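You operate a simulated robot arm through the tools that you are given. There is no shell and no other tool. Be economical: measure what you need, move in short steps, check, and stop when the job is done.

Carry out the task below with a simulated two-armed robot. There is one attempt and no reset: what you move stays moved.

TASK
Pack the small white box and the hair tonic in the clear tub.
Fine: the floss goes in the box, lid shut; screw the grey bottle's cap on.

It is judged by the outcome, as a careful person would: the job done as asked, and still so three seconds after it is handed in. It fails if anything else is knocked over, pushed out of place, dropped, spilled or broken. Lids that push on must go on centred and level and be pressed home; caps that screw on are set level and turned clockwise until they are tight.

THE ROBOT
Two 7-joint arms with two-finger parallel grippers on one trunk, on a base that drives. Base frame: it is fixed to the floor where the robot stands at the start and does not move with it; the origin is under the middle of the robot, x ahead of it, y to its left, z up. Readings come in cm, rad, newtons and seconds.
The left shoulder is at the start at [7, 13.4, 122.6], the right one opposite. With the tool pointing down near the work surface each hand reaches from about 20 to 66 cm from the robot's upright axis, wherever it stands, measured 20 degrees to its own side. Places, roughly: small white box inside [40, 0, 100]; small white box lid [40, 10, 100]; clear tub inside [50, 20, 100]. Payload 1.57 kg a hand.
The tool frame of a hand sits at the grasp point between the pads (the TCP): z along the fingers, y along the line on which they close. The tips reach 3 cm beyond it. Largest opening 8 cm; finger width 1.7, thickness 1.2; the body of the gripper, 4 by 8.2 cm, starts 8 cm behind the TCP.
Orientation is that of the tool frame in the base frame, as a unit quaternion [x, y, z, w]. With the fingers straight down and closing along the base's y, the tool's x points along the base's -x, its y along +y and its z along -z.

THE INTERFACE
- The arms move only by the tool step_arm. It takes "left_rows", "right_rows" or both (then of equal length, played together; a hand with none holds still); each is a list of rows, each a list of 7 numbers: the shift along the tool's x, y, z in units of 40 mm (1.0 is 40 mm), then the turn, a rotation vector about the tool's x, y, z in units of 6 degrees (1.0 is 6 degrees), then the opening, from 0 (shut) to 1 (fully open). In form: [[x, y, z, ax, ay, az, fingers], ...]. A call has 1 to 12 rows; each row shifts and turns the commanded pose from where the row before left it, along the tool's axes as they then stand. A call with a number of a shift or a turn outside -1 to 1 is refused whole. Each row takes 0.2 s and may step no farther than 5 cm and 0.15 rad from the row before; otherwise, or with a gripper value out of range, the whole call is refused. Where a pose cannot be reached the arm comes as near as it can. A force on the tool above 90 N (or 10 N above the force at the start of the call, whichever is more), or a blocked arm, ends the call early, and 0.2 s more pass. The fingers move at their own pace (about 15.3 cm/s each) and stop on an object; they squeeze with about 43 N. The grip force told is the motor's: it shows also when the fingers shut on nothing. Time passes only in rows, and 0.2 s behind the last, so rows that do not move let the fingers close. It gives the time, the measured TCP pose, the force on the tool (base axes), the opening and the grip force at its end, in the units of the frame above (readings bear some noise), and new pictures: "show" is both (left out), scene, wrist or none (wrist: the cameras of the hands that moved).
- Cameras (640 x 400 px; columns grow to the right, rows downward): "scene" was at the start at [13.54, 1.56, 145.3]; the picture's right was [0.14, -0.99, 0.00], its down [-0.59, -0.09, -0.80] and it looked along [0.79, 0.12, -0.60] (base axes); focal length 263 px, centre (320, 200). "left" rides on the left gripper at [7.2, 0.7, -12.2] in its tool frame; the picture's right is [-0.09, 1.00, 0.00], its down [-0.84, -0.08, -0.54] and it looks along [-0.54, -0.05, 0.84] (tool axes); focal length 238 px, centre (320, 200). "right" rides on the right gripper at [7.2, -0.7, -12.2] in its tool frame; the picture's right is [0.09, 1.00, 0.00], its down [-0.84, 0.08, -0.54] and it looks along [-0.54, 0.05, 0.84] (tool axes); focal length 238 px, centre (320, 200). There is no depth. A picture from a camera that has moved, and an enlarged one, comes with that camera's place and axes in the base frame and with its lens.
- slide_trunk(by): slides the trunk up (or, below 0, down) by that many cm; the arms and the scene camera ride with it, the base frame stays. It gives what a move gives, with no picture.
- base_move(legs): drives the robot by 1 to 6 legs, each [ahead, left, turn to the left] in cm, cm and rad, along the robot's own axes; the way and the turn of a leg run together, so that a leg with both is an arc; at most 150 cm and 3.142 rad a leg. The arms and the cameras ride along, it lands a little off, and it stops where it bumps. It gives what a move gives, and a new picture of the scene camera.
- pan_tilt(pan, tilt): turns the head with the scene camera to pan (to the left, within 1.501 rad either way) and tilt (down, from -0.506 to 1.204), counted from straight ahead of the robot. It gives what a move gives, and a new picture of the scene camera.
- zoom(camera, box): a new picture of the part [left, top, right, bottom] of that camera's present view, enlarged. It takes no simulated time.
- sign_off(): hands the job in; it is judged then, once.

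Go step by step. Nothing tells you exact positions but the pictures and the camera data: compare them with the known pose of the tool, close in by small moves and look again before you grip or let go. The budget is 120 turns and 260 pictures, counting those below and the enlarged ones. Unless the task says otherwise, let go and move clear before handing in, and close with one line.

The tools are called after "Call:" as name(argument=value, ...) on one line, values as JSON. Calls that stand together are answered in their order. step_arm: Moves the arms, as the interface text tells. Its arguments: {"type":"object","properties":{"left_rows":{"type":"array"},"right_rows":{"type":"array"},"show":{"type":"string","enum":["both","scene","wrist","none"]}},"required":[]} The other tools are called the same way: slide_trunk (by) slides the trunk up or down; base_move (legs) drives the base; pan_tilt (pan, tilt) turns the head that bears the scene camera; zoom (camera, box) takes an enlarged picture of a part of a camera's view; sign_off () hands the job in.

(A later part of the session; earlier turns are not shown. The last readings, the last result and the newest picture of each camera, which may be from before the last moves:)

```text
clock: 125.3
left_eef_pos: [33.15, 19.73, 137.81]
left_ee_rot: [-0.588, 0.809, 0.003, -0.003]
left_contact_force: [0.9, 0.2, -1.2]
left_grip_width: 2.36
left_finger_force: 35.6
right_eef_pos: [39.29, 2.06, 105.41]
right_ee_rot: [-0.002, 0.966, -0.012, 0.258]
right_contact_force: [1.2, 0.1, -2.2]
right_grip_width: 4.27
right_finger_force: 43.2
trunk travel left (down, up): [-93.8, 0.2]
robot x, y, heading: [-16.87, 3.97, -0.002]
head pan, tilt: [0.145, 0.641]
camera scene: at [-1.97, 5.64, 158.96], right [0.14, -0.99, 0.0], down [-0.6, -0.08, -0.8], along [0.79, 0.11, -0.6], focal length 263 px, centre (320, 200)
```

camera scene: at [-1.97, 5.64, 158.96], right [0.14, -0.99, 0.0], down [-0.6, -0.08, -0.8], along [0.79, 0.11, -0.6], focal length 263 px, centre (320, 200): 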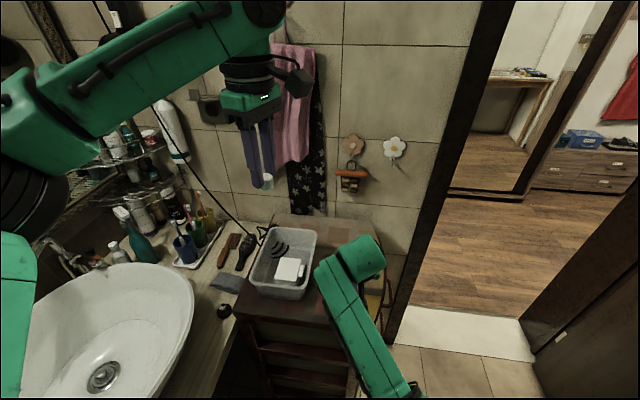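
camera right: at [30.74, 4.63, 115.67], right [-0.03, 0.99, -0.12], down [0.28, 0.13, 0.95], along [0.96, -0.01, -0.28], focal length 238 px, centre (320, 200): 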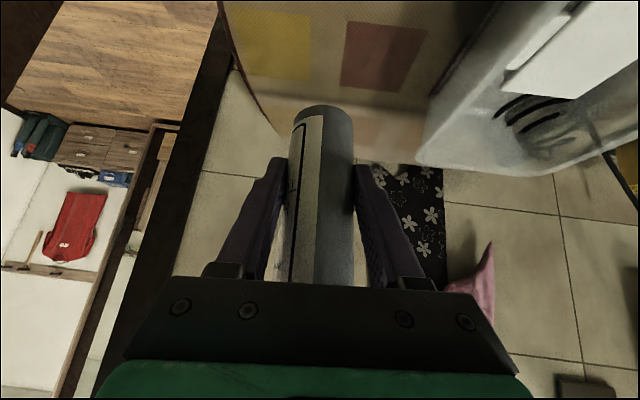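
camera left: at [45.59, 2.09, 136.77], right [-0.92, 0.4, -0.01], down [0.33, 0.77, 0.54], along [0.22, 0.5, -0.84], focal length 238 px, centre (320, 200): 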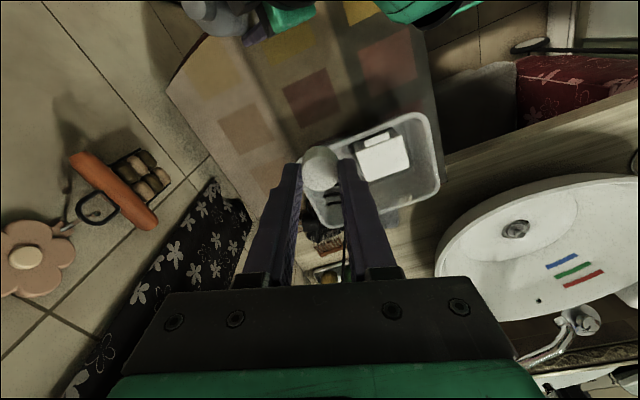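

Call:
step_arm(right_rows=[[0, 0, 0, -0.1, -0.5, 0.05, 0.3], [0, 0, 0, -0.1, -0.5, 0.05, 0.3], [0, 0, 0, 0, 0, 0, 0.3]], show="wrist")

```text
clock: 126.1
left_eef_pos: [32.24, 20.11, 138.15]
left_ee_rot: [-0.588, 0.809, -0.001, 0.0]
left_contact_force: [-0.3, -0.2, -0.8]
left_grip_width: 2.36
left_finger_force: 35.9
right_eef_pos: [38.86, 1.84, 106.2]
right_ee_rot: [0.0, 0.948, -0.005, 0.317]
right_contact_force: [0.5, -0.5, -2.4]
right_grip_width: 4.26
right_finger_force: 43.0
trunk travel left (down, up): [-93.8, 0.2]
robot x, y, heading: [-16.55, 4.26, -0.005]
head pan, tilt: [0.145, 0.641]
camera right: at [25.85, 1.19, 111.68], right [-0.07, 1.0, -0.07], down [0.34, 0.09, 0.94], along [0.94, 0.04, -0.35], focal length 238 px, centre (320, 200)
```

right: 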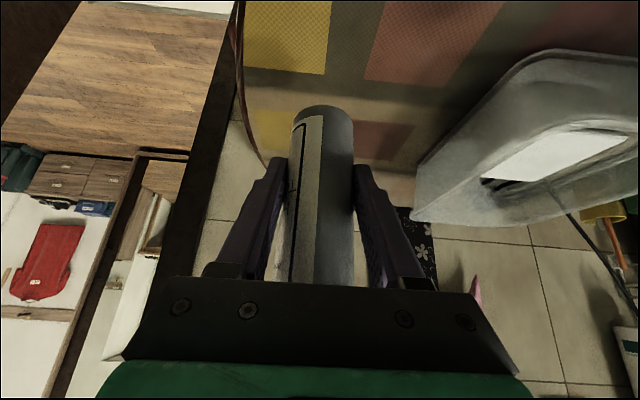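

Upright at (38.9, 1.8). Lower with the trunk to set it down.

Call:
slide_trunk(by=-5.7)

Call:
zoom(camera="right", box=[200, 60, 440, 300])

```text
clock: 127.1
left_eef_pos: [31.91, 19.92, 132.74]
left_ee_rot: [-0.588, 0.809, -0.001, 0.001]
left_contact_force: [0.1, 0.4, -0.4]
left_grip_width: 2.34
left_finger_force: 35.7
right_eef_pos: [38.55, 1.85, 100.63]
right_ee_rot: [-0.002, 0.948, -0.005, 0.318]
right_contact_force: [-2.5, 0.5, 13.0]
right_grip_width: 4.26
right_finger_force: 43.4
trunk travel left (down, up): [-88.1, 5.9]
robot x, y, heading: [-16.83, 4.7, 0.002]
head pan, tilt: [0.145, 0.641]
```

```text
1.67 times, centred on (320, 180) of right
camera zoom: at [25.46, 1.19, 106.05], right [-0.07, 1.0, -0.07], down [0.34, 0.09, 0.94], along [0.94, 0.05, -0.34], focal length 397 px, centre (320, 233)
```

zoom: 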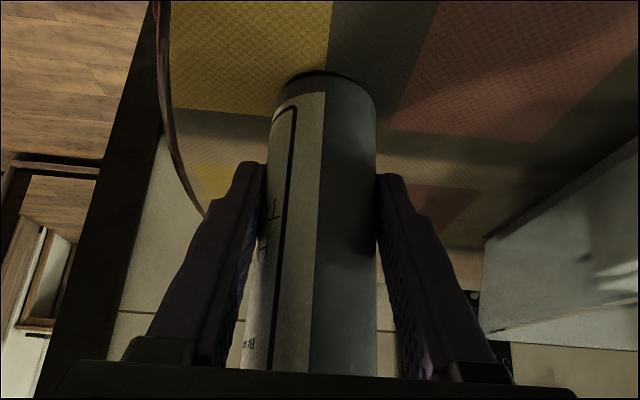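

Standing on the table. Release and back straight away with the base.

Call:
step_arm(right_rows=[[0, 0, 0, 0, 0, 0, 0.6], [0, 0, 0, 0, 0, 0, 0.8], [0, 0, 0, 0, 0, 0, 1], [0, 0, 0, 0, 0, 0, 1]], show="none")

Call:
base_move(legs=[[-13, 0, 0]])

```text
clock: 128.1
left_eef_pos: [32.17, 19.87, 132.55]
left_ee_rot: [-0.588, 0.809, -0.001, -0.001]
left_contact_force: [-0.3, 0.6, -1.5]
left_grip_width: 2.35
left_finger_force: 36.4
right_eef_pos: [38.58, 1.86, 100.26]
right_ee_rot: [-0.002, 0.949, -0.007, 0.315]
right_contact_force: [0.6, -0.5, -0.4]
right_grip_width: 7.97
right_finger_force: 0.1
trunk travel left (down, up): [-88.1, 5.9]
robot x, y, heading: [-16.64, 4.49, -0.004]
head pan, tilt: [0.145, 0.641]
```

```text
clock: 129.4
left_eef_pos: [19.41, 19.98, 132.49]
left_ee_rot: [-0.588, 0.809, 0.0, -0.001]
left_contact_force: [-0.6, -0.2, -0.9]
left_grip_width: 2.35
left_finger_force: 35.9
right_eef_pos: [25.72, 1.86, 100.08]
right_ee_rot: [-0.001, 0.95, -0.006, 0.313]
right_contact_force: [-0.8, 0.8, 0.0]
right_grip_width: 8.01
right_finger_force: 0.1
trunk travel left (down, up): [-88.1, 5.9]
robot x, y, heading: [-29.92, 4.78, -0.001]
head pan, tilt: [0.145, 0.641]
camera scene: at [-16.09, 5.91, 153.36], right [0.14, -0.99, 0.0], down [-0.59, -0.09, -0.8], along [0.79, 0.12, -0.6], focal length 263 px, centre (320, 200)
```

scene: 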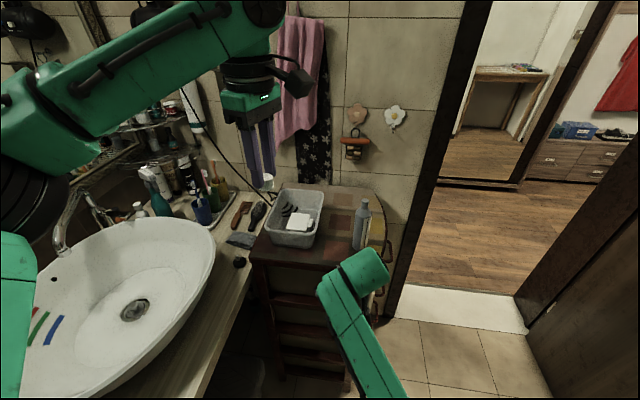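

Bottle stands upright. In free space, re-pose the right hand: upright, then yaw −90°.

Call:
step_arm(right_rows=[[-0.375, -0.5, -0.5, 0, 0, 0, 1], [-0.375, -0.5, -0.5, 0, 0, 0, 1], [-0.375, -0.5, -0.5, 0, 0, 0, 1], [-0.375, -0.5, -0.5, 0, 0, 0, 1], [0, 0, 0, 0, 1, 0, 1], [0, 0, 0, 0, 1, 0, 1], [0, 0, 0, 0, 1, 0, 1], [0, 0, 0, 0, 1, 0, 1], [0, 0, 0, 0, 1, 0, 1], [0, 0, 0, 0, 1, 0, 1], [0, 0, 0, 0, 0, 0, 1]], show="none")

Call:
step_arm(right_rows=[[0.5, 0, 0, 0, 0, -1, 1], [0.5, 0, 0, 0, 0, -1, 1], [0.5, 0, 0, 0, 0, -1, 1], [0.3, 0, 0, 0, 0, -1, 1], [0, 0, 0, 0, 0, -1, 1], [0, 0, 0, 0, 0, -1, 1], [0, 0, 0, 0, 0, -1, 1], [0, 0, 0, 0, 0, -1, 1], [0, 0, 0, 0, 0, -1, 1], [0, 0, 0, 0, 0, -1, 1], [0, 0, 0, 0, 0, -1, 1], [0, 0, 0, 0, 0, -1, 1]], show="none")

Call:
step_arm(right_rows=[[0, 0, 0, 0, 0, -1, 1], [0, 0, 0, 0, 0, -1, 1], [0, 0, 0, 0, 0, -1, 1], [0, 0, 0, 0, 0, 0, 1]], show="scene")

```text
clock: 131.8
left_eef_pos: [18.89, 19.96, 132.56]
left_ee_rot: [-0.589, 0.808, -0.002, 0.0]
left_contact_force: [0.0, -0.3, -0.7]
left_grip_width: 2.34
left_finger_force: 35.7
right_eef_pos: [25.65, -6.08, 110.27]
right_ee_rot: [0.0, 1.0, -0.005, 0.005]
right_contact_force: [-0.1, -0.3, 0.0]
right_grip_width: 7.98
right_finger_force: 0.1
trunk travel left (down, up): [-88.1, 5.9]
robot x, y, heading: [-30.1, 4.36, 0.001]
head pan, tilt: [0.145, 0.641]
```

```text
clock: 134.4
left_eef_pos: [19.07, 19.98, 132.56]
left_ee_rot: [-0.589, 0.808, -0.002, 0.0]
left_contact_force: [-0.2, 0.3, 0.1]
left_grip_width: 2.35
left_finger_force: 35.6
right_eef_pos: [23.89, -7.79, 107.0]
right_ee_rot: [-0.584, 0.811, -0.013, -0.002]
right_contact_force: [0.1, 0.7, -0.8]
right_grip_width: 8.0
right_finger_force: 0.0
right hand out of reach, approached as far as the arm can: row 1, 2, 3, 4
trunk travel left (down, up): [-88.1, 5.9]
robot x, y, heading: [-30.49, 4.25, -0.003]
head pan, tilt: [0.145, 0.641]
```

```text
clock: 135.4
left_eef_pos: [18.96, 20.1, 132.5]
left_ee_rot: [-0.589, 0.808, -0.001, 0.0]
left_contact_force: [-0.3, 1.0, -0.3]
left_grip_width: 2.36
left_finger_force: 35.7
right_eef_pos: [23.9, -7.77, 106.84]
right_ee_rot: [-0.704, 0.71, -0.012, -0.004]
right_contact_force: [-0.2, 0.1, -0.2]
right_grip_width: 7.99
right_finger_force: 0.1
trunk travel left (down, up): [-88.1, 5.9]
robot x, y, heading: [-29.76, 4.4, 0.005]
head pan, tilt: [0.145, 0.641]
camera scene: at [-16.45, 5.91, 153.4], right [0.14, -0.99, 0.0], down [-0.59, -0.09, -0.8], along [0.79, 0.12, -0.6], focal length 263 px, centre (320, 200)
```

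scene: 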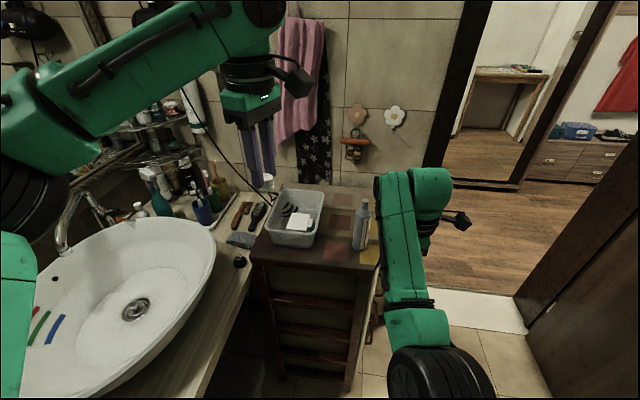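

Call:
step_arm(right_rows=[[0.3, 0, -0.9, 0, 0, 0, 1], [0.3, 0, -0.9, 0, 0, 0, 1], [0.2, 0, -0.9, 0, 0, 0, 1], [0, 0, -0.9, 0, 0, 0, 1], [0, 0.5, -0.8, 0, 0, 0, 1], [0, 0.9, 0, 0, 0, 0, 1], [0, 0.9, 0, 0, 0, 0, 1], [0, 0.9, 0, 0, 0, 0, 1], [0, 0, 0, 0, 0, 0, 1]], show="scene")

```text
clock: 137.4
left_eef_pos: [18.87, 20.02, 132.52]
left_ee_rot: [-0.589, 0.808, -0.001, 0.0]
left_contact_force: [0.1, 0.4, -0.1]
left_grip_width: 2.33
left_finger_force: 35.8
right_eef_pos: [27.24, -11.13, 123.99]
right_ee_rot: [-0.707, 0.707, -0.008, -0.002]
right_contact_force: [0.2, -0.6, -0.1]
right_grip_width: 7.99
right_finger_force: 0.0
right hand out of reach, approached as far as the arm can: row 1, 2, 3, 5, 6, 7, 8
trunk travel left (down, up): [-88.1, 5.9]
robot x, y, heading: [-30.17, 4.5, -0.001]
head pan, tilt: [0.145, 0.641]
camera scene: at [-16.46, 5.9, 153.4], right [0.14, -0.99, 0.0], down [-0.59, -0.09, -0.8], along [0.79, 0.12, -0.6], focal length 263 px, centre (320, 200)
```

scene: 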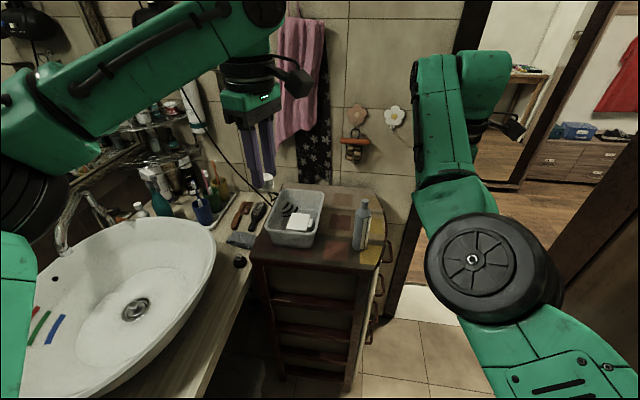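

The right arm now prefers the forward-pitched pose. Before choosing, test how far the left hand can cross in free space: lower it and rotate to yaw 0.

Call:
step_arm(left_rows=[[0, 0, 0.33, 0, 0, 1, 0], [0, 0, 0.33, 0, 0, 1, 0], [0, 0, 0.33, 0, 0, 1, 0], [0, 0, 0.33, 0, 0, 1, 0], [0, 0, 0.33, 0, 0, 1, 0], [0, 0, 0.33, 0, 0, 1, 0], [0, 0, 0.33, 0, 0, 1, 0], [0, 0, 0.33, 0, 0, 1, 0], [0, 0, 0.33, 0, 0, 1, 0], [0, 0, 0.33, 0, 0, 1, 0], [0, 0, 0.33, 0, 0, 1, 0], [0, 0, 0.33, 0, 0, 1, 0]], show="none")

Call:
step_arm(left_rows=[[-0.3, -0.6, 0, 0, 0, 0, 0], [-0.3, -0.6, 0, 0, 0, 0, 0], [-0.3, -0.6, 0, 0, 0, 0, 0], [-0.3, -0.6, 0, 0, 0, 0, 0], [-0.3, -0.6, 0, 0, 0, 0, 0], [0, 0, 0, 0, 0, 0, 0]], show="scene")

```text
clock: 140.0
left_eef_pos: [19.16, 19.92, 116.67]
left_ee_rot: [0.001, 1.0, -0.001, 0.001]
left_contact_force: [0.6, -0.2, 0.5]
left_grip_width: 2.36
left_finger_force: 35.9
right_eef_pos: [27.13, -11.08, 123.75]
right_ee_rot: [0.708, -0.706, 0.008, 0.0]
right_contact_force: [-0.2, 0.2, 0.1]
right_grip_width: 8.01
right_finger_force: 0.0
trunk travel left (down, up): [-88.1, 5.9]
robot x, y, heading: [-30.13, 4.18, 0.002]
head pan, tilt: [0.145, 0.641]
```

```text
clock: 141.4
left_eef_pos: [18.65, 14.29, 117.15]
left_ee_rot: [0.0, 1.0, -0.002, 0.002]
left_contact_force: [0.1, 0.5, 0.8]
left_grip_width: 2.39
left_finger_force: 35.6
left hand out of reach, approached as far as the arm can: row 2, 3, 4, 5
right_eef_pos: [27.27, -11.08, 123.92]
right_ee_rot: [-0.707, 0.707, -0.008, 0.0]
right_contact_force: [0.1, -0.6, -1.2]
right_grip_width: 8.02
right_finger_force: 0.0
trunk travel left (down, up): [-88.1, 5.9]
robot x, y, heading: [-30.08, 3.98, -0.003]
head pan, tilt: [0.145, 0.641]
camera scene: at [-16.49, 5.93, 153.4], right [0.14, -0.99, 0.0], down [-0.59, -0.09, -0.8], along [0.79, 0.12, -0.6], focal length 263 px, centre (320, 200)
```

scene: 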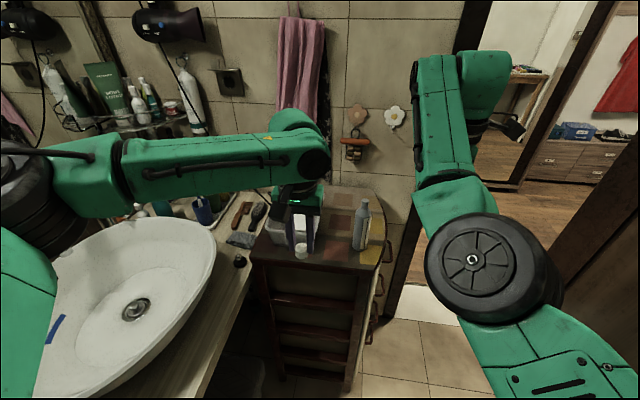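

Call:
step_arm(left_rows=[[0, 0, 0, 0, 0, 1, 0], [0, 0, 0, 0, 0, 1, 0], [0, 0, 0, 0, 0, 1, 0], [0, 0, 0, 0, 0, 1, 0], [0, 0, 0, 0, 0, 1, 0], [0, 0, 0, 0, 0, 1, 0], [0, 0, 0, 0, 0, 1, 0], [0, 0, 0, 0, 0, 1, 0], [0, 0, 0, 0, 0, 1, 0], [0, 0, 0, 0, 0, 1, 0]], show="none")

Call:
step_arm(left_rows=[[-0.67, -0.04, 0, 0, 0, 0, 0], [-0.67, -0.04, 0, 0, 0, 0, 0], [-0.67, -0.04, 0, 0, 0, 0, 0], [-0.67, -0.04, 0, 0, 0, 0, 0], [0, 0, 0, 0, 0, 0, 0]], show="scene")

```text
clock: 143.6
left_eef_pos: [18.78, 14.51, 116.9]
left_ee_rot: [0.501, 0.866, -0.001, 0.001]
left_contact_force: [-0.5, 0.0, 0.3]
left_grip_width: 2.36
left_finger_force: 35.4
right_eef_pos: [27.32, -11.14, 123.95]
right_ee_rot: [-0.707, 0.707, -0.008, -0.001]
right_contact_force: [-0.6, 0.4, -1.1]
right_grip_width: 8.03
right_finger_force: 0.0
trunk travel left (down, up): [-88.1, 5.9]
robot x, y, heading: [-30.03, 4.14, 0.003]
head pan, tilt: [0.145, 0.641]
```

```text
clock: 144.8
left_eef_pos: [16.92, 12.7, 117.23]
left_ee_rot: [0.499, 0.866, -0.001, 0.001]
left_contact_force: [-1.0, 0.2, 0.1]
left_grip_width: 2.35
left_finger_force: 35.7
left hand out of reach, approached as far as the arm can: row 1, 2, 3, 4
right_eef_pos: [27.16, -11.01, 123.92]
right_ee_rot: [-0.707, 0.708, -0.008, 0.0]
right_contact_force: [-0.6, -0.3, 0.1]
right_grip_width: 8.01
right_finger_force: 0.1
trunk travel left (down, up): [-88.1, 5.9]
robot x, y, heading: [-30.18, 4.77, -0.0]
head pan, tilt: [0.145, 0.641]
camera scene: at [-16.45, 5.9, 153.4], right [0.14, -0.99, 0.0], down [-0.59, -0.09, -0.8], along [0.79, 0.12, -0.6], focal length 263 px, centre (320, 200)
```

scene: 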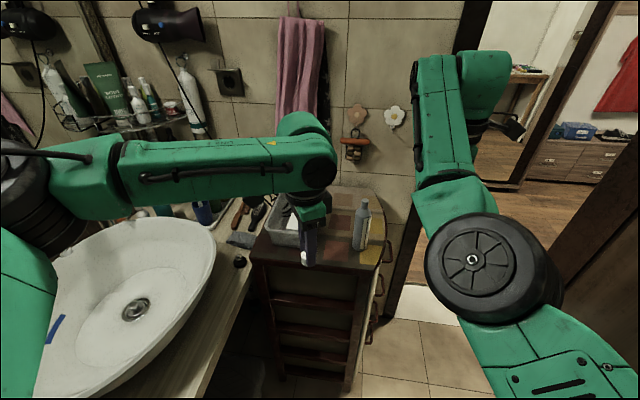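

Left limit is about 8 cm left of the robot's midline; the right, forward-pitched, reaches about 7 cm. By yawing the right hand to point left-forward the two can meet. Set that right-hand orientation in free space.

Call:
step_arm(right_rows=[[0, 0, 0, 0.227, -0.465, 0.743, 1], [0, 0, 0, 0.227, -0.465, 0.743, 1], [0, 0, 0, 0.227, -0.465, 0.743, 1], [0, 0, 0, 0.227, -0.465, 0.743, 1], [0, 0, 0, 0.227, -0.465, 0.743, 1], [0, 0, 0, 0.227, -0.465, 0.743, 1], [0, 0, 0, 0.227, -0.465, 0.743, 1], [0, 0, 0, 0.227, -0.465, 0.743, 1], [0, 0, 0, 0.227, -0.465, 0.743, 1], [0, 0, 0, 0.227, -0.465, 0.743, 1], [0, 0, 0, 0.227, -0.465, 0.743, 1], [0, 0, 0, 0.227, -0.465, 0.743, 1]], show="scene")

```text
clock: 147.4
left_eef_pos: [16.75, 12.72, 117.22]
left_ee_rot: [0.499, 0.866, -0.001, 0.002]
left_contact_force: [0.1, 0.4, -0.4]
left_grip_width: 2.37
left_finger_force: 35.6
right_eef_pos: [29.13, -11.54, 124.15]
right_ee_rot: [-0.285, 0.908, 0.093, 0.294]
right_contact_force: [0.5, -1.1, 0.4]
right_grip_width: 8.04
right_finger_force: 0.0
right hand out of reach, approached as far as the arm can: row 2, 3, 4, 5, 7
trunk travel left (down, up): [-88.1, 5.9]
robot x, y, heading: [-29.87, 4.29, -0.002]
head pan, tilt: [0.145, 0.641]
camera scene: at [-16.47, 5.89, 153.4], right [0.14, -0.99, 0.0], down [-0.59, -0.09, -0.8], along [0.79, 0.12, -0.6], focal length 263 px, centre (320, 200)
```

scene: 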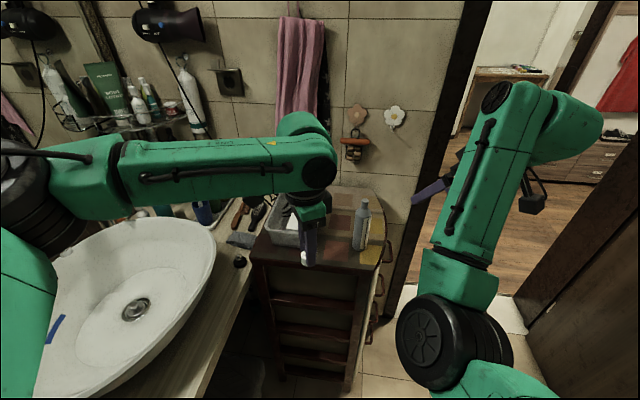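

Orientation achieved. Move the left hand up/left out of the way and bring the right hand toward the planned meeting pose to verify reach.

Call:
step_arm(left_rows=[[0.55, 0.3, -0.7, 0, 0, 0, 0], [0.55, 0.3, -0.7, 0, 0, 0, 0], [0.55, 0.3, -0.7, 0, 0, 0, 0], [0.55, 0.3, -0.7, 0, 0, 0, 0], [0, 0, 0, 0, 0, 0, 0], [0, 0, 0, 0, 0, 0, 0], [0, 0, 0, 0, 0, 0, 0], [0, 0, 0, 0, 0, 0, 0], [0, 0, 0, 0, 0, 0, 0], [0, 0, 0, 0, 0, 0, 0], [0, 0, 0, 0, 0, 0, 0]], right_rows=[[0.215, 0.696, 0.554, 0, 0, 0, 1], [0.215, 0.696, 0.554, 0, 0, 0, 1], [0.215, 0.696, 0.554, 0, 0, 0, 1], [0.215, 0.696, 0.554, 0, 0, 0, 1], [0.215, 0.696, 0.554, 0, 0, 0, 1], [0.215, 0.696, 0.554, 0, 0, 0, 1], [0.215, 0.696, 0.554, 0, 0, 0, 1], [0.215, 0.696, 0.554, 0, 0, 0, 1], [0.215, 0.696, 0.554, 0, 0, 0, 1], [0.215, 0.696, 0.554, 0, 0, 0, 1], [0, 0, 0, 0, 0, 0, 1]], show="scene")

```text
clock: 148.7
left_eef_pos: [16.54, 22.7, 128.39]
left_ee_rot: [0.5, 0.866, 0.0, 0.001]
left_contact_force: [0.4, 0.1, 0.1]
left_grip_width: 2.36
left_finger_force: 36.2
right_eef_pos: [25.82, -2.97, 112.91]
right_ee_rot: [-0.269, 0.91, 0.015, 0.314]
right_contact_force: [-0.1, 0.7, 0.3]
right_grip_width: 7.99
right_finger_force: 0.2
trunk travel left (down, up): [-88.1, 5.9]
robot x, y, heading: [-30.04, 4.12, -0.003]
head pan, tilt: [0.145, 0.641]
stopped in row 6 (right hand): the arm was blocked; the commanded pose is now the measured one
camera scene: at [-16.43, 5.91, 153.4], right [0.14, -0.99, 0.0], down [-0.59, -0.09, -0.8], along [0.79, 0.12, -0.6], focal length 263 px, centre (320, 200)
```

scene: 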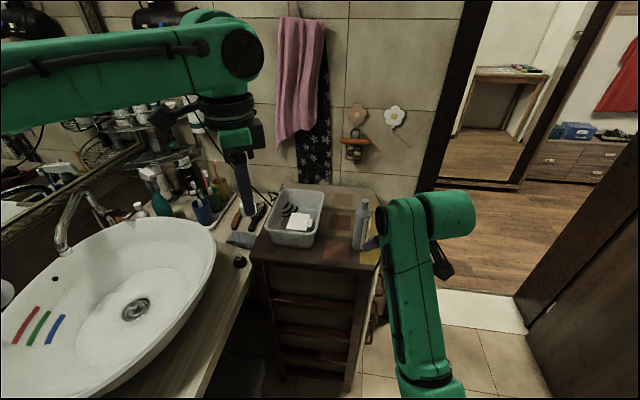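

Free-space joint limit again. One more test: does the left hand cross further when lower relative to its shoulder? Move right aside and try.

Call:
step_arm(right_rows=[[0, -0.7, 0, 0, 0, 0, 1], [0, -0.7, 0, 0, 0, 0, 1], [0, -0.7, 0, 0, 0, 0, 1], [0, -0.7, 0, 0, 0, 0, 1], [0, -0.3, 0, 0, 0, 0, 1], [0, 0, 0, 0, 0, 0, 1], [0, 0, 0, 0, 0, 0, 1], [0, 0, 0, 0, 0, 0, 1], [0, 0, 0, 0, 0, 0, 1]], left_rows=[[0, 0, 0.9, 0, 0, 0, 0], [0, 0, 0.9, 0, 0, 0, 0], [0, 0, 0.9, 0, 0, 0, 0], [0, 0, 0.9, 0, 0, 0, 0], [-0.7, -0.07, 0.9, 0, 0, 0, 0], [-0.7, -0.07, 0.5, 0, 0, 0, 0], [-0.8, -0.07, 0, 0, 0, 0, 0], [-0.9, -0.07, 0, 0, 0, 0, 0], [0, 0, 0, 0, 0, 0, 0]], show="scene")

```text
clock: 150.7
left_eef_pos: [18.25, 15.18, 109.94]
left_ee_rot: [0.5, 0.866, 0.0, 0.002]
left_contact_force: [0.3, 0.3, -0.5]
left_grip_width: 2.36
left_finger_force: 35.9
left hand out of reach, approached as far as the arm can: row 7, 8
right_eef_pos: [32.17, -13.47, 114.64]
right_ee_rot: [-0.269, 0.91, 0.018, 0.315]
right_contact_force: [0.6, 0.4, 0.2]
right_grip_width: 8.0
right_finger_force: 0.0
trunk travel left (down, up): [-88.1, 5.9]
robot x, y, heading: [-29.93, 4.73, -0.0]
head pan, tilt: [0.145, 0.641]
camera scene: at [-16.37, 5.89, 153.39], right [0.14, -0.99, 0.0], down [-0.59, -0.09, -0.8], along [0.79, 0.12, -0.6], focal length 263 px, centre (320, 200)
```

scene: 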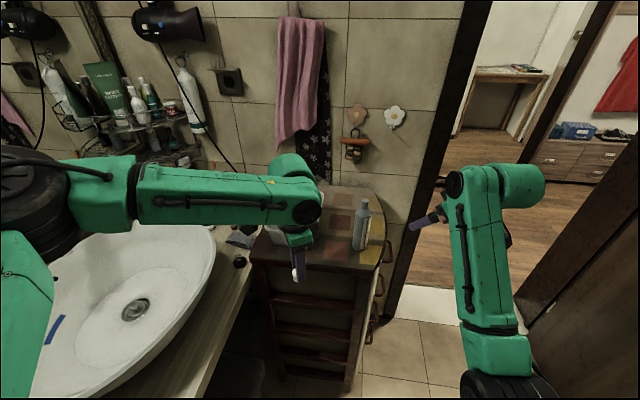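

Left-hand limit confirmed. I'll screw with the left hand alone, letting downward pressure and the bottle's base friction resist; position the bottle well inside the left hand's range. First raise the left hand and wind its yaw back.

Call:
step_arm(left_rows=[[0.22, 0.13, -0.8, 0, 0, 0, 0], [0.22, 0.13, -0.8, 0, 0, 0, 0], [0.22, 0.13, -0.8, 0, 0, 0, 0], [0.22, 0.13, -0.8, 0, 0, 0, 0], [0.22, 0.13, -0.8, 0, 0, 0, 0], [0, 0, 0, 0, 0, -1, 0], [0, 0, 0, 0, 0, -1, 0], [0, 0, 0, 0, 0, -1, 0], [0, 0, 0, 0, 0, -1, 0], [0, 0, 0, 0, 0, -1, 0], [0, 0, 0, 0, 0, -1, 0], [0, 0, 0, 0, 0, -1, 0]], show="none")

Call:
step_arm(left_rows=[[0, 0, 0, 0, 0, -1, 0], [0, 0, 0, 0, 0, -1, 0], [0, 0, 0, 0, 0, -1, 0], [0, 0, 0, 0, 0, -1, 0], [0, 0, 0, 0, 0, -1, 0], [0, 0, 0, 0, 0, -1, 0], [0, 0, 0, 0, 0, -1, 0], [0, 0, 0, 0, 0, -1, 0], [0, 0, 0, 0, 0, -1, 0], [0, 0, 0, 0, 0, -1, 0], [0, 0, 0, 0, 0, -1, 0], [0, 0, 0, 0, 0, -1, 0]], show="none")

Call:
step_arm(left_rows=[[0, 0, 0, 0, 0, -1, 0], [0, 0, 0, 0, 0, -1, 0], [0, 0, 0, 0, 0, -1, 0], [0, 0, 0, 0, 0, 0, 0]], show="none")

Call:
base_move(legs=[[0, -18, 0], [21, 0, 0]])

```text
clock: 153.3
left_eef_pos: [18.03, 20.29, 125.94]
left_ee_rot: [0.155, 0.988, -0.001, 0.001]
left_contact_force: [0.7, 0.1, -0.1]
left_grip_width: 2.33
left_finger_force: 35.8
right_eef_pos: [32.1, -13.58, 114.72]
right_ee_rot: [-0.27, 0.909, 0.018, 0.316]
right_contact_force: [-0.8, 0.4, -0.1]
right_grip_width: 7.99
right_finger_force: 0.1
trunk travel left (down, up): [-88.1, 5.9]
robot x, y, heading: [-29.86, 4.15, 0.002]
head pan, tilt: [0.145, 0.641]
```

```text
clock: 155.9
left_eef_pos: [17.97, 20.37, 126.1]
left_ee_rot: [-0.455, 0.891, -0.001, 0.001]
left_contact_force: [-0.4, 0.1, 1.3]
left_grip_width: 2.37
left_finger_force: 35.7
right_eef_pos: [32.1, -13.47, 114.54]
right_ee_rot: [-0.269, 0.91, 0.018, 0.316]
right_contact_force: [-0.5, -0.4, -0.6]
right_grip_width: 7.98
right_finger_force: 0.1
trunk travel left (down, up): [-88.1, 5.9]
robot x, y, heading: [-29.91, 4.14, 0.003]
head pan, tilt: [0.145, 0.641]
```

```text
clock: 156.9
left_eef_pos: [18.02, 20.27, 125.94]
left_ee_rot: [-0.588, 0.809, -0.001, 0.0]
left_contact_force: [0.2, 0.6, -0.2]
left_grip_width: 2.35
left_finger_force: 35.9
right_eef_pos: [32.03, -13.32, 114.63]
right_ee_rot: [-0.27, 0.91, 0.019, 0.315]
right_contact_force: [0.9, -0.2, -0.9]
right_grip_width: 8.02
right_finger_force: 0.1
trunk travel left (down, up): [-88.1, 5.9]
robot x, y, heading: [-29.7, 4.14, 0.004]
head pan, tilt: [0.145, 0.641]
```

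```text
clock: 159.7
left_eef_pos: [38.33, 2.32, 126.17]
left_ee_rot: [-0.585, 0.811, -0.003, 0.002]
left_contact_force: [-0.9, -0.4, 0.0]
left_grip_width: 2.35
left_finger_force: 36.1
right_eef_pos: [52.26, -31.56, 114.92]
right_ee_rot: [-0.267, 0.91, 0.016, 0.317]
right_contact_force: [-0.7, -0.2, 0.0]
right_grip_width: 8.0
right_finger_force: 0.0
trunk travel left (down, up): [-88.1, 5.9]
robot x, y, heading: [-9.61, -13.36, -0.008]
head pan, tilt: [0.145, 0.641]
camera scene: at [3.72, -12.01, 153.45], right [0.14, -0.99, 0.0], down [-0.59, -0.08, -0.8], along [0.8, 0.11, -0.59], focal length 263 px, centre (320, 200)
```

scene: 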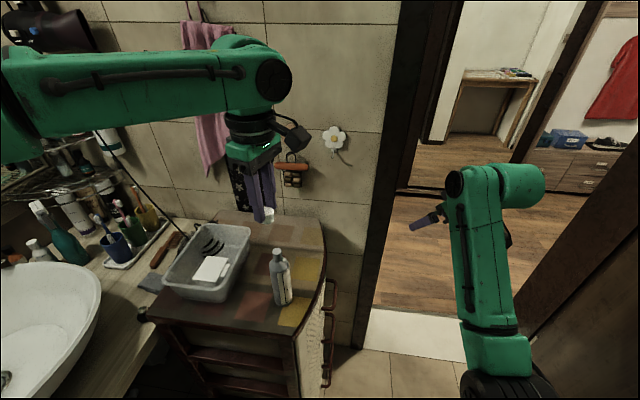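

Left hand with cap is nearly above the bottle. Zoom to measure the neck.

Call:
zoom(camera="left", box=[240, 80, 400, 240])

Call:
zoom(camera="scene", box=[230, 180, 330, 320])

```text
2.50 times, centred on (320, 160) of left
camera zoom: at [35.3, -4.42, 138.29], right [-0.92, 0.4, -0.01], down [0.33, 0.77, 0.54], along [0.22, 0.5, -0.84], focal length 596 px, centre (320, 300)
```

zoom: 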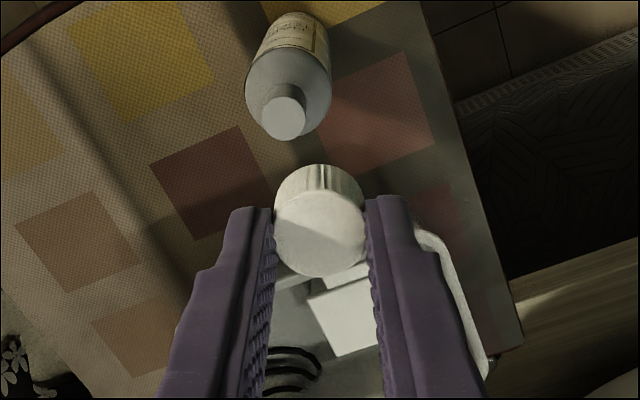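

```text
2.86 times, centred on (280, 250) of scene
camera zoom: at [3.72, -12.01, 153.45], right [0.14, -0.99, 0.0], down [-0.59, -0.08, -0.8], along [0.8, 0.11, -0.59], focal length 751 px, centre (434, 57)
```

zoom: 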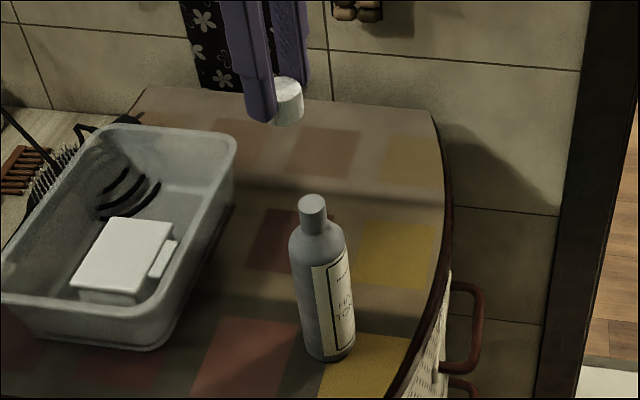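

Call:
step_arm(left_rows=[[-0.12, -0.46, 0.3, 0, 0, 0, 0], [0, 0, 0.6, 0, 0, 0, 0], [0, 0, 0.6, 0, 0, 0, 0], [0, 0, 0.4, 0, 0, 0, 0], [0, 0, 0, 0, 0, 0, 0]], show="none")

Call:
zoom(camera="left", box=[240, 80, 400, 240])

Call:
zoom(camera="scene", box=[240, 220, 320, 300])

Call:
zoom(camera="right", box=[320, 0, 640, 200])

```text
clock: 160.9
left_eef_pos: [40.56, 2.09, 118.35]
left_ee_rot: [-0.586, 0.81, -0.001, 0.0]
left_contact_force: [0.6, -0.7, -0.9]
left_grip_width: 2.39
left_finger_force: 35.7
right_eef_pos: [52.69, -31.62, 114.8]
right_ee_rot: [-0.268, 0.91, 0.018, 0.316]
right_contact_force: [-0.5, 0.7, -0.1]
right_grip_width: 8.0
right_finger_force: 0.0
trunk travel left (down, up): [-88.1, 5.9]
robot x, y, heading: [-8.91, -13.56, -0.002]
head pan, tilt: [0.145, 0.641]
```

```text
2.50 times, centred on (320, 160) of left
camera zoom: at [37.63, -4.54, 130.55], right [-0.92, 0.4, 0.0], down [0.33, 0.77, 0.54], along [0.22, 0.5, -0.84], focal length 596 px, centre (320, 300)
```

zoom: 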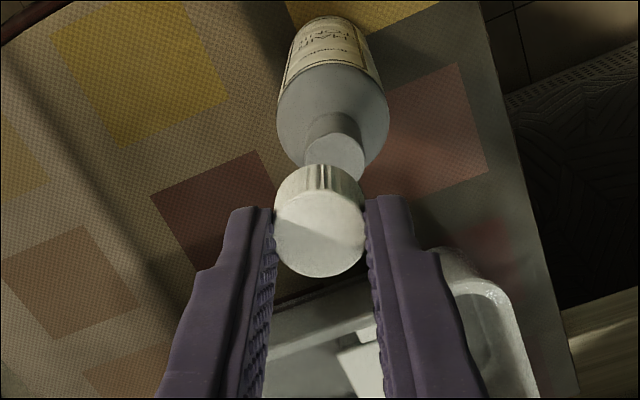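

```text
5.00 times, centred on (280, 260) of scene
camera zoom: at [4.11, -12.08, 153.41], right [0.14, -0.99, 0.0], down [-0.59, -0.08, -0.8], along [0.79, 0.11, -0.6], focal length 1315 px, centre (520, -100)
```

zoom: 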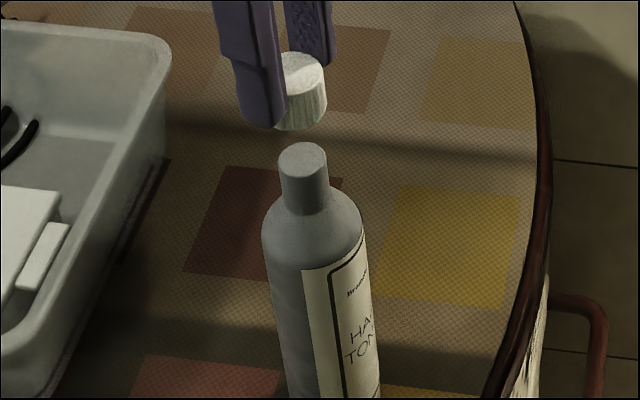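

```text
2.00 times, centred on (480, 100) of right
camera zoom: at [41.28, -38.12, 120.32], right [-0.56, 0.81, -0.19], down [0.21, 0.36, 0.91], along [0.81, 0.47, -0.36], focal length 477 px, centre (0, 400)
```

zoom: 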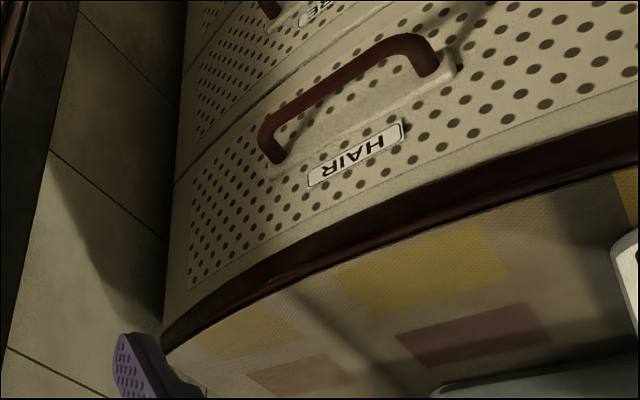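

Neck is ≈0.45 cm closer (x) than the cap. Correct and descend near the rim.

Call:
step_arm(left_rows=[[0.035, 0.107, 0.1, 0, 0, 0, 0], [0, 0, 0.2, 0, 0, 0, 0], [0, 0, 0.1, 0, 0, 0, 0], [0, 0, 0, 0, 0, 0, 0]], show="none")

Call:
zoom(camera="left", box=[270, 110, 370, 210])

Call:
zoom(camera="scene", box=[250, 220, 310, 280])

```text
clock: 161.9
left_eef_pos: [40.14, 2.06, 116.79]
left_ee_rot: [-0.587, 0.81, -0.001, -0.001]
left_contact_force: [0.6, 0.2, -1.1]
left_grip_width: 2.37
left_finger_force: 35.8
right_eef_pos: [52.62, -31.68, 114.68]
right_ee_rot: [-0.267, 0.911, 0.018, 0.315]
right_contact_force: [0.7, -0.6, -0.6]
right_grip_width: 8.01
right_finger_force: 0.0
trunk travel left (down, up): [-88.1, 5.9]
robot x, y, heading: [-9.23, -13.73, -0.008]
head pan, tilt: [0.145, 0.641]
```

```text
4.00 times, centred on (320, 160) of left
camera zoom: at [37.19, -4.59, 128.92], right [-0.92, 0.4, 0.0], down [0.33, 0.77, 0.54], along [0.22, 0.5, -0.84], focal length 953 px, centre (320, 360)
```

zoom: 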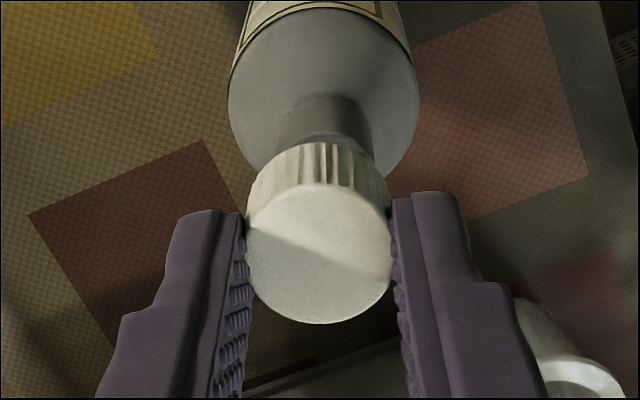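

```text
6.67 times, centred on (280, 250) of scene
camera zoom: at [4.19, -12.09, 153.4], right [0.14, -0.99, 0.0], down [-0.59, -0.08, -0.8], along [0.79, 0.11, -0.6], focal length 1753 px, centre (587, -133)
```

zoom: 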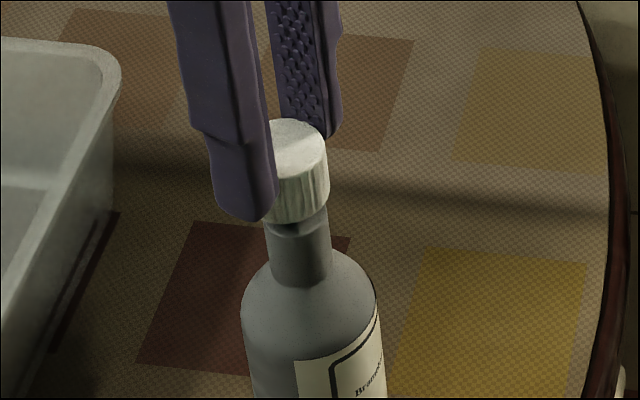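

Alignment looks concentric. Lower gently until contact.

Call:
step_arm(left_rows=[[0, 0, 0.08, 0, 0, 0, 0], [0, 0, 0.08, 0, 0, 0, 0], [0, 0, 0.08, 0, 0, 0, 0], [0, 0, 0, 0, 0, 0, 0]], show="none")

Call:
zoom(camera="scene", box=[250, 220, 310, 280])

```text
clock: 162.9
left_eef_pos: [40.08, 1.87, 116.17]
left_ee_rot: [-0.587, 0.81, -0.003, 0.002]
left_contact_force: [0.3, 0.8, 15.8]
left_grip_width: 2.36
left_finger_force: 35.7
right_eef_pos: [52.49, -31.67, 114.82]
right_ee_rot: [-0.267, 0.91, 0.017, 0.316]
right_contact_force: [-0.3, -0.5, 0.0]
right_grip_width: 8.0
right_finger_force: 0.0
trunk travel left (down, up): [-88.1, 5.9]
robot x, y, heading: [-9.41, -13.6, -0.001]
head pan, tilt: [0.145, 0.641]
```

```text
6.67 times, centred on (280, 250) of scene
camera zoom: at [3.95, -12.17, 153.45], right [0.14, -0.99, 0.0], down [-0.59, -0.08, -0.8], along [0.8, 0.11, -0.6], focal length 1753 px, centre (587, -133)
```

zoom: 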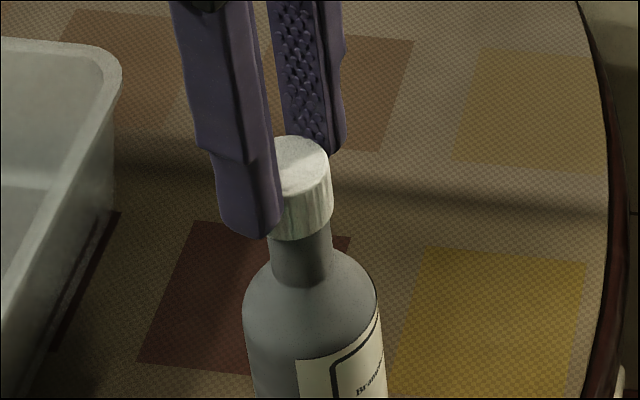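

Cap is seated on the thread start with ~16 N. Turn clockwise 72° and look.

Call:
step_arm(left_rows=[[0, 0, 0.005, 0, 0, 1, 0], [0, 0, 0.005, 0, 0, 1, 0], [0, 0, 0.005, 0, 0, 1, 0], [0, 0, 0.005, 0, 0, 1, 0], [0, 0, 0.005, 0, 0, 1, 0], [0, 0, 0.005, 0, 0, 1, 0], [0, 0, 0.005, 0, 0, 1, 0], [0, 0, 0.005, 0, 0, 1, 0], [0, 0, 0.005, 0, 0, 1, 0], [0, 0, 0.005, 0, 0, 1, 0], [0, 0, 0.005, 0, 0, 1, 0], [0, 0, 0.005, 0, 0, 1, 0]], show="none")

Call:
zoom(camera="scene", box=[250, 220, 310, 280])

```text
clock: 165.5
left_eef_pos: [39.74, 1.83, 115.94]
left_ee_rot: [0.002, 1.0, 0.001, 0.003]
left_contact_force: [-1.5, -1.1, 28.9]
left_grip_width: 2.35
left_finger_force: 35.7
right_eef_pos: [52.15, -31.77, 114.95]
right_ee_rot: [-0.267, 0.91, 0.017, 0.317]
right_contact_force: [0.6, -0.4, 0.5]
right_grip_width: 8.0
right_finger_force: 0.1
trunk travel left (down, up): [-88.1, 5.9]
robot x, y, heading: [-9.42, -13.56, -0.004]
head pan, tilt: [0.145, 0.641]
```

```text
6.67 times, centred on (280, 250) of scene
camera zoom: at [3.52, -12.33, 153.47], right [0.14, -0.99, 0.0], down [-0.59, -0.08, -0.8], along [0.8, 0.11, -0.59], focal length 1753 px, centre (587, -133)
```

zoom: 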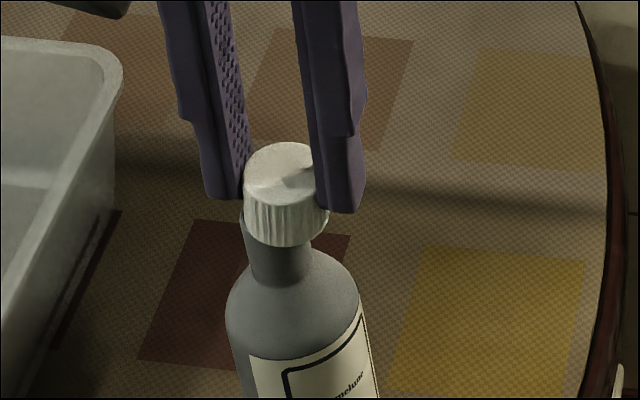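

The bottle turned ~30° with the cap at this pressure. Reduce the downward push so the base friction wins, and continue.

Call:
step_arm(left_rows=[[0, 0, -0.06, 0, 0, 0, 0], [0, 0, 0, 0, 0, 0, 0]], show="none")

Call:
step_arm(left_rows=[[0, 0, 0, 0, 0, 1, 0], [0, 0, 0, 0, 0, 1, 0], [0, 0, 0, 0, 0, 1, 0], [0, 0, 0, 0, 0, 1, 0], [0, 0, 0, 0, 0, 1, 0], [0, 0, 0, 0, 0, 1, 0], [0, 0, 0, 0, 0, 1, 0], [0, 0, 0, 0, 0, 1, 0], [0, 0, 0, 0, 0, 1, 0], [0, 0, 0, 0, 0, 1, 0]], show="none")

Call:
zoom(camera="scene", box=[250, 220, 310, 280])

```text
clock: 166.1
left_eef_pos: [39.9, 1.98, 115.97]
left_ee_rot: [0.001, 1.0, 0.0, 0.001]
left_contact_force: [-0.9, -1.2, 13.5]
left_grip_width: 2.35
left_finger_force: 35.9
right_eef_pos: [52.43, -31.73, 114.77]
right_ee_rot: [-0.268, 0.91, 0.017, 0.316]
right_contact_force: [-0.6, 0.7, -0.3]
right_grip_width: 8.0
right_finger_force: 0.0
trunk travel left (down, up): [-88.1, 5.9]
robot x, y, heading: [-9.82, -13.44, -0.006]
head pan, tilt: [0.145, 0.641]
```

```text
clock: 168.3
left_eef_pos: [39.91, 1.96, 115.97]
left_ee_rot: [0.502, 0.865, 0.0, 0.003]
left_contact_force: [-0.6, 0.1, 11.7]
left_grip_width: 2.37
left_finger_force: 35.9
right_eef_pos: [52.45, -31.74, 114.82]
right_ee_rot: [-0.268, 0.91, 0.017, 0.316]
right_contact_force: [0.5, 0.0, -0.2]
right_grip_width: 8.01
right_finger_force: 0.0
trunk travel left (down, up): [-88.1, 5.9]
robot x, y, heading: [-9.52, -13.3, -0.006]
head pan, tilt: [0.145, 0.641]
```

```text
6.67 times, centred on (280, 250) of scene
camera zoom: at [3.91, -12.16, 153.43], right [0.14, -0.99, 0.0], down [-0.59, -0.08, -0.8], along [0.8, 0.11, -0.6], focal length 1753 px, centre (587, -133)
```

zoom: 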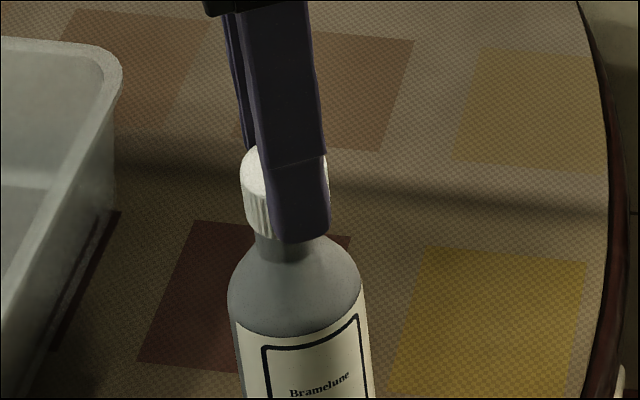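

Need to see the actual state: release the cap, rise, and inspect.

Call:
step_arm(left_rows=[[0, 0, 0, 0, 0, 0, 0.5], [0, 0, 0, 0, 0, 0, 0.5], [0, 0, -0.5, 0, 0, 0, 0.5], [0, 0, -0.9, 0, 0, 0, 0.5], [0, 0, -0.5, 0, 0, 0, 0.5]], show="none")

Call:
zoom(camera="scene", box=[240, 220, 320, 320])

Call:
zoom(camera="left", box=[250, 60, 390, 200])

```text
clock: 169.5
left_eef_pos: [40.17, 1.96, 123.47]
left_ee_rot: [0.502, 0.865, 0.0, 0.0]
left_contact_force: [-0.1, 0.0, 0.2]
left_grip_width: 4.01
left_finger_force: 0.0
right_eef_pos: [52.57, -31.67, 114.66]
right_ee_rot: [-0.267, 0.91, 0.017, 0.316]
right_contact_force: [0.5, 0.5, -0.2]
right_grip_width: 8.02
right_finger_force: 0.0
trunk travel left (down, up): [-88.1, 5.9]
robot x, y, heading: [-9.52, -13.15, -0.01]
head pan, tilt: [0.145, 0.641]
```

```text
4.00 times, centred on (280, 270) of scene
camera zoom: at [4.14, -12.1, 153.4], right [0.14, -0.99, 0.0], down [-0.59, -0.08, -0.8], along [0.79, 0.11, -0.6], focal length 1052 px, centre (480, -80)
```

zoom: 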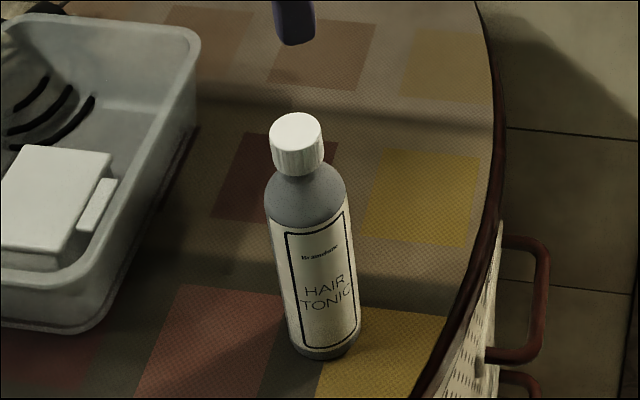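

```text
2.86 times, centred on (320, 130) of left
camera zoom: at [37.08, 8.57, 135.54], right [0.91, 0.41, 0.0], down [0.35, -0.76, 0.54], along [0.23, -0.49, -0.84], focal length 681 px, centre (320, 400)
```

zoom: 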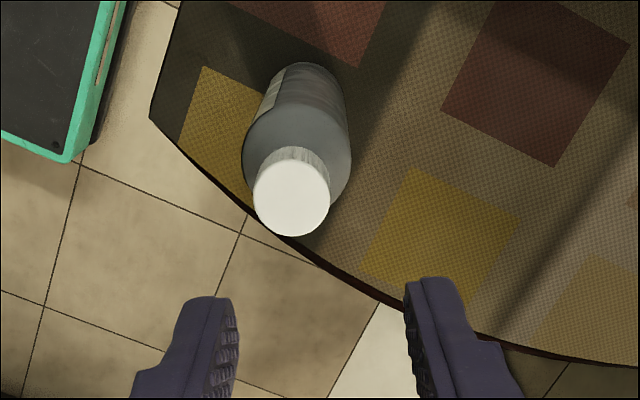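

Cap dropped fully and level over the neck once released. Now rewind the wrist and re-measure from the opposite side before gripping for tightening.

Call:
step_arm(left_rows=[[0, 0, 0, 0, 0, -1, 0.5], [0, 0, 0, 0, 0, -1, 0.5], [0, 0, 0, 0, 0, -1, 0.5], [0, 0, 0, 0, 0, -1, 0.5], [0, 0, 0, 0, 0, -1, 0.5], [0, 0, 0, 0, 0, -1, 0.5], [0, 0, 0, 0, 0, -1, 0.5], [0, 0, 0, 0, 0, -1, 0.5], [0, 0, 0, 0, 0, -1, 0.5], [0, 0, 0, 0, 0, -1, 0.5], [0, 0, 0, 0, 0, -1, 0.5], [0, 0, 0, 0, 0, -1, 0.5]], show="none")

Call:
step_arm(left_rows=[[0, 0, 0, 0, 0, -1, 0.5], [0, 0, 0, 0, 0, -1, 0.5], [0, 0, 0, 0, 0, -1, 0.5], [0, 0, 0, 0, 0, -1, 0.5], [0, 0, 0, 0, 0, -1, 0.5], [0, 0, 0, 0, 0, -1, 0.5], [0, 0, 0, 0, 0, -1, 0.5], [0, 0, 0, 0, 0, -1, 0.5], [0, 0, 0, 0, 0, -1, 0.5], [0, 0, 0, 0, 0, -1, 0.5], [0, 0, 0, 0, 0, 0, 0.5]], show="none")

Call:
zoom(camera="left", box=[250, 60, 390, 200])

```text
clock: 172.1
left_eef_pos: [40.18, 2.09, 123.39]
left_ee_rot: [-0.103, 0.995, 0.0, 0.002]
left_contact_force: [0.0, 0.8, -0.4]
left_grip_width: 3.98
left_finger_force: 0.0
right_eef_pos: [52.47, -31.61, 114.66]
right_ee_rot: [-0.267, 0.911, 0.018, 0.315]
right_contact_force: [0.8, -0.2, -0.4]
right_grip_width: 8.01
right_finger_force: 0.0
trunk travel left (down, up): [-88.1, 5.9]
robot x, y, heading: [-9.38, -13.4, -0.002]
head pan, tilt: [0.145, 0.641]
```

```text
clock: 174.5
left_eef_pos: [40.09, 2.16, 123.5]
left_ee_rot: [-0.587, 0.81, -0.001, 0.0]
left_contact_force: [-0.5, 0.1, 0.0]
left_grip_width: 4.0
left_finger_force: 0.1
right_eef_pos: [52.56, -31.64, 114.56]
right_ee_rot: [-0.268, 0.91, 0.018, 0.315]
right_contact_force: [-0.1, -0.1, -0.3]
right_grip_width: 8.03
right_finger_force: 0.1
trunk travel left (down, up): [-88.1, 5.9]
robot x, y, heading: [-9.45, -13.5, -0.005]
head pan, tilt: [0.145, 0.641]
```

```text
2.86 times, centred on (320, 130) of left
camera zoom: at [37.16, -4.59, 135.56], right [-0.92, 0.4, 0.0], down [0.33, 0.77, 0.54], along [0.22, 0.5, -0.84], focal length 681 px, centre (320, 400)
```

zoom: 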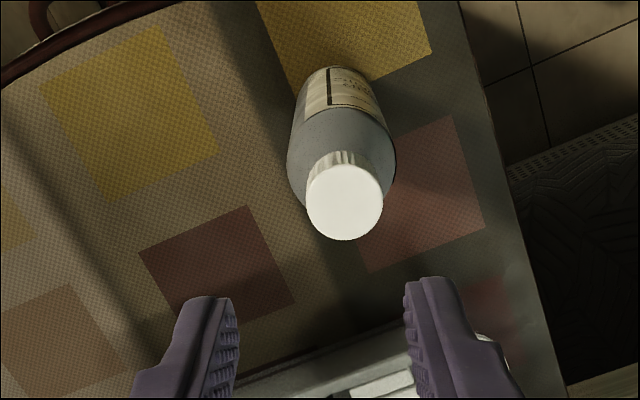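

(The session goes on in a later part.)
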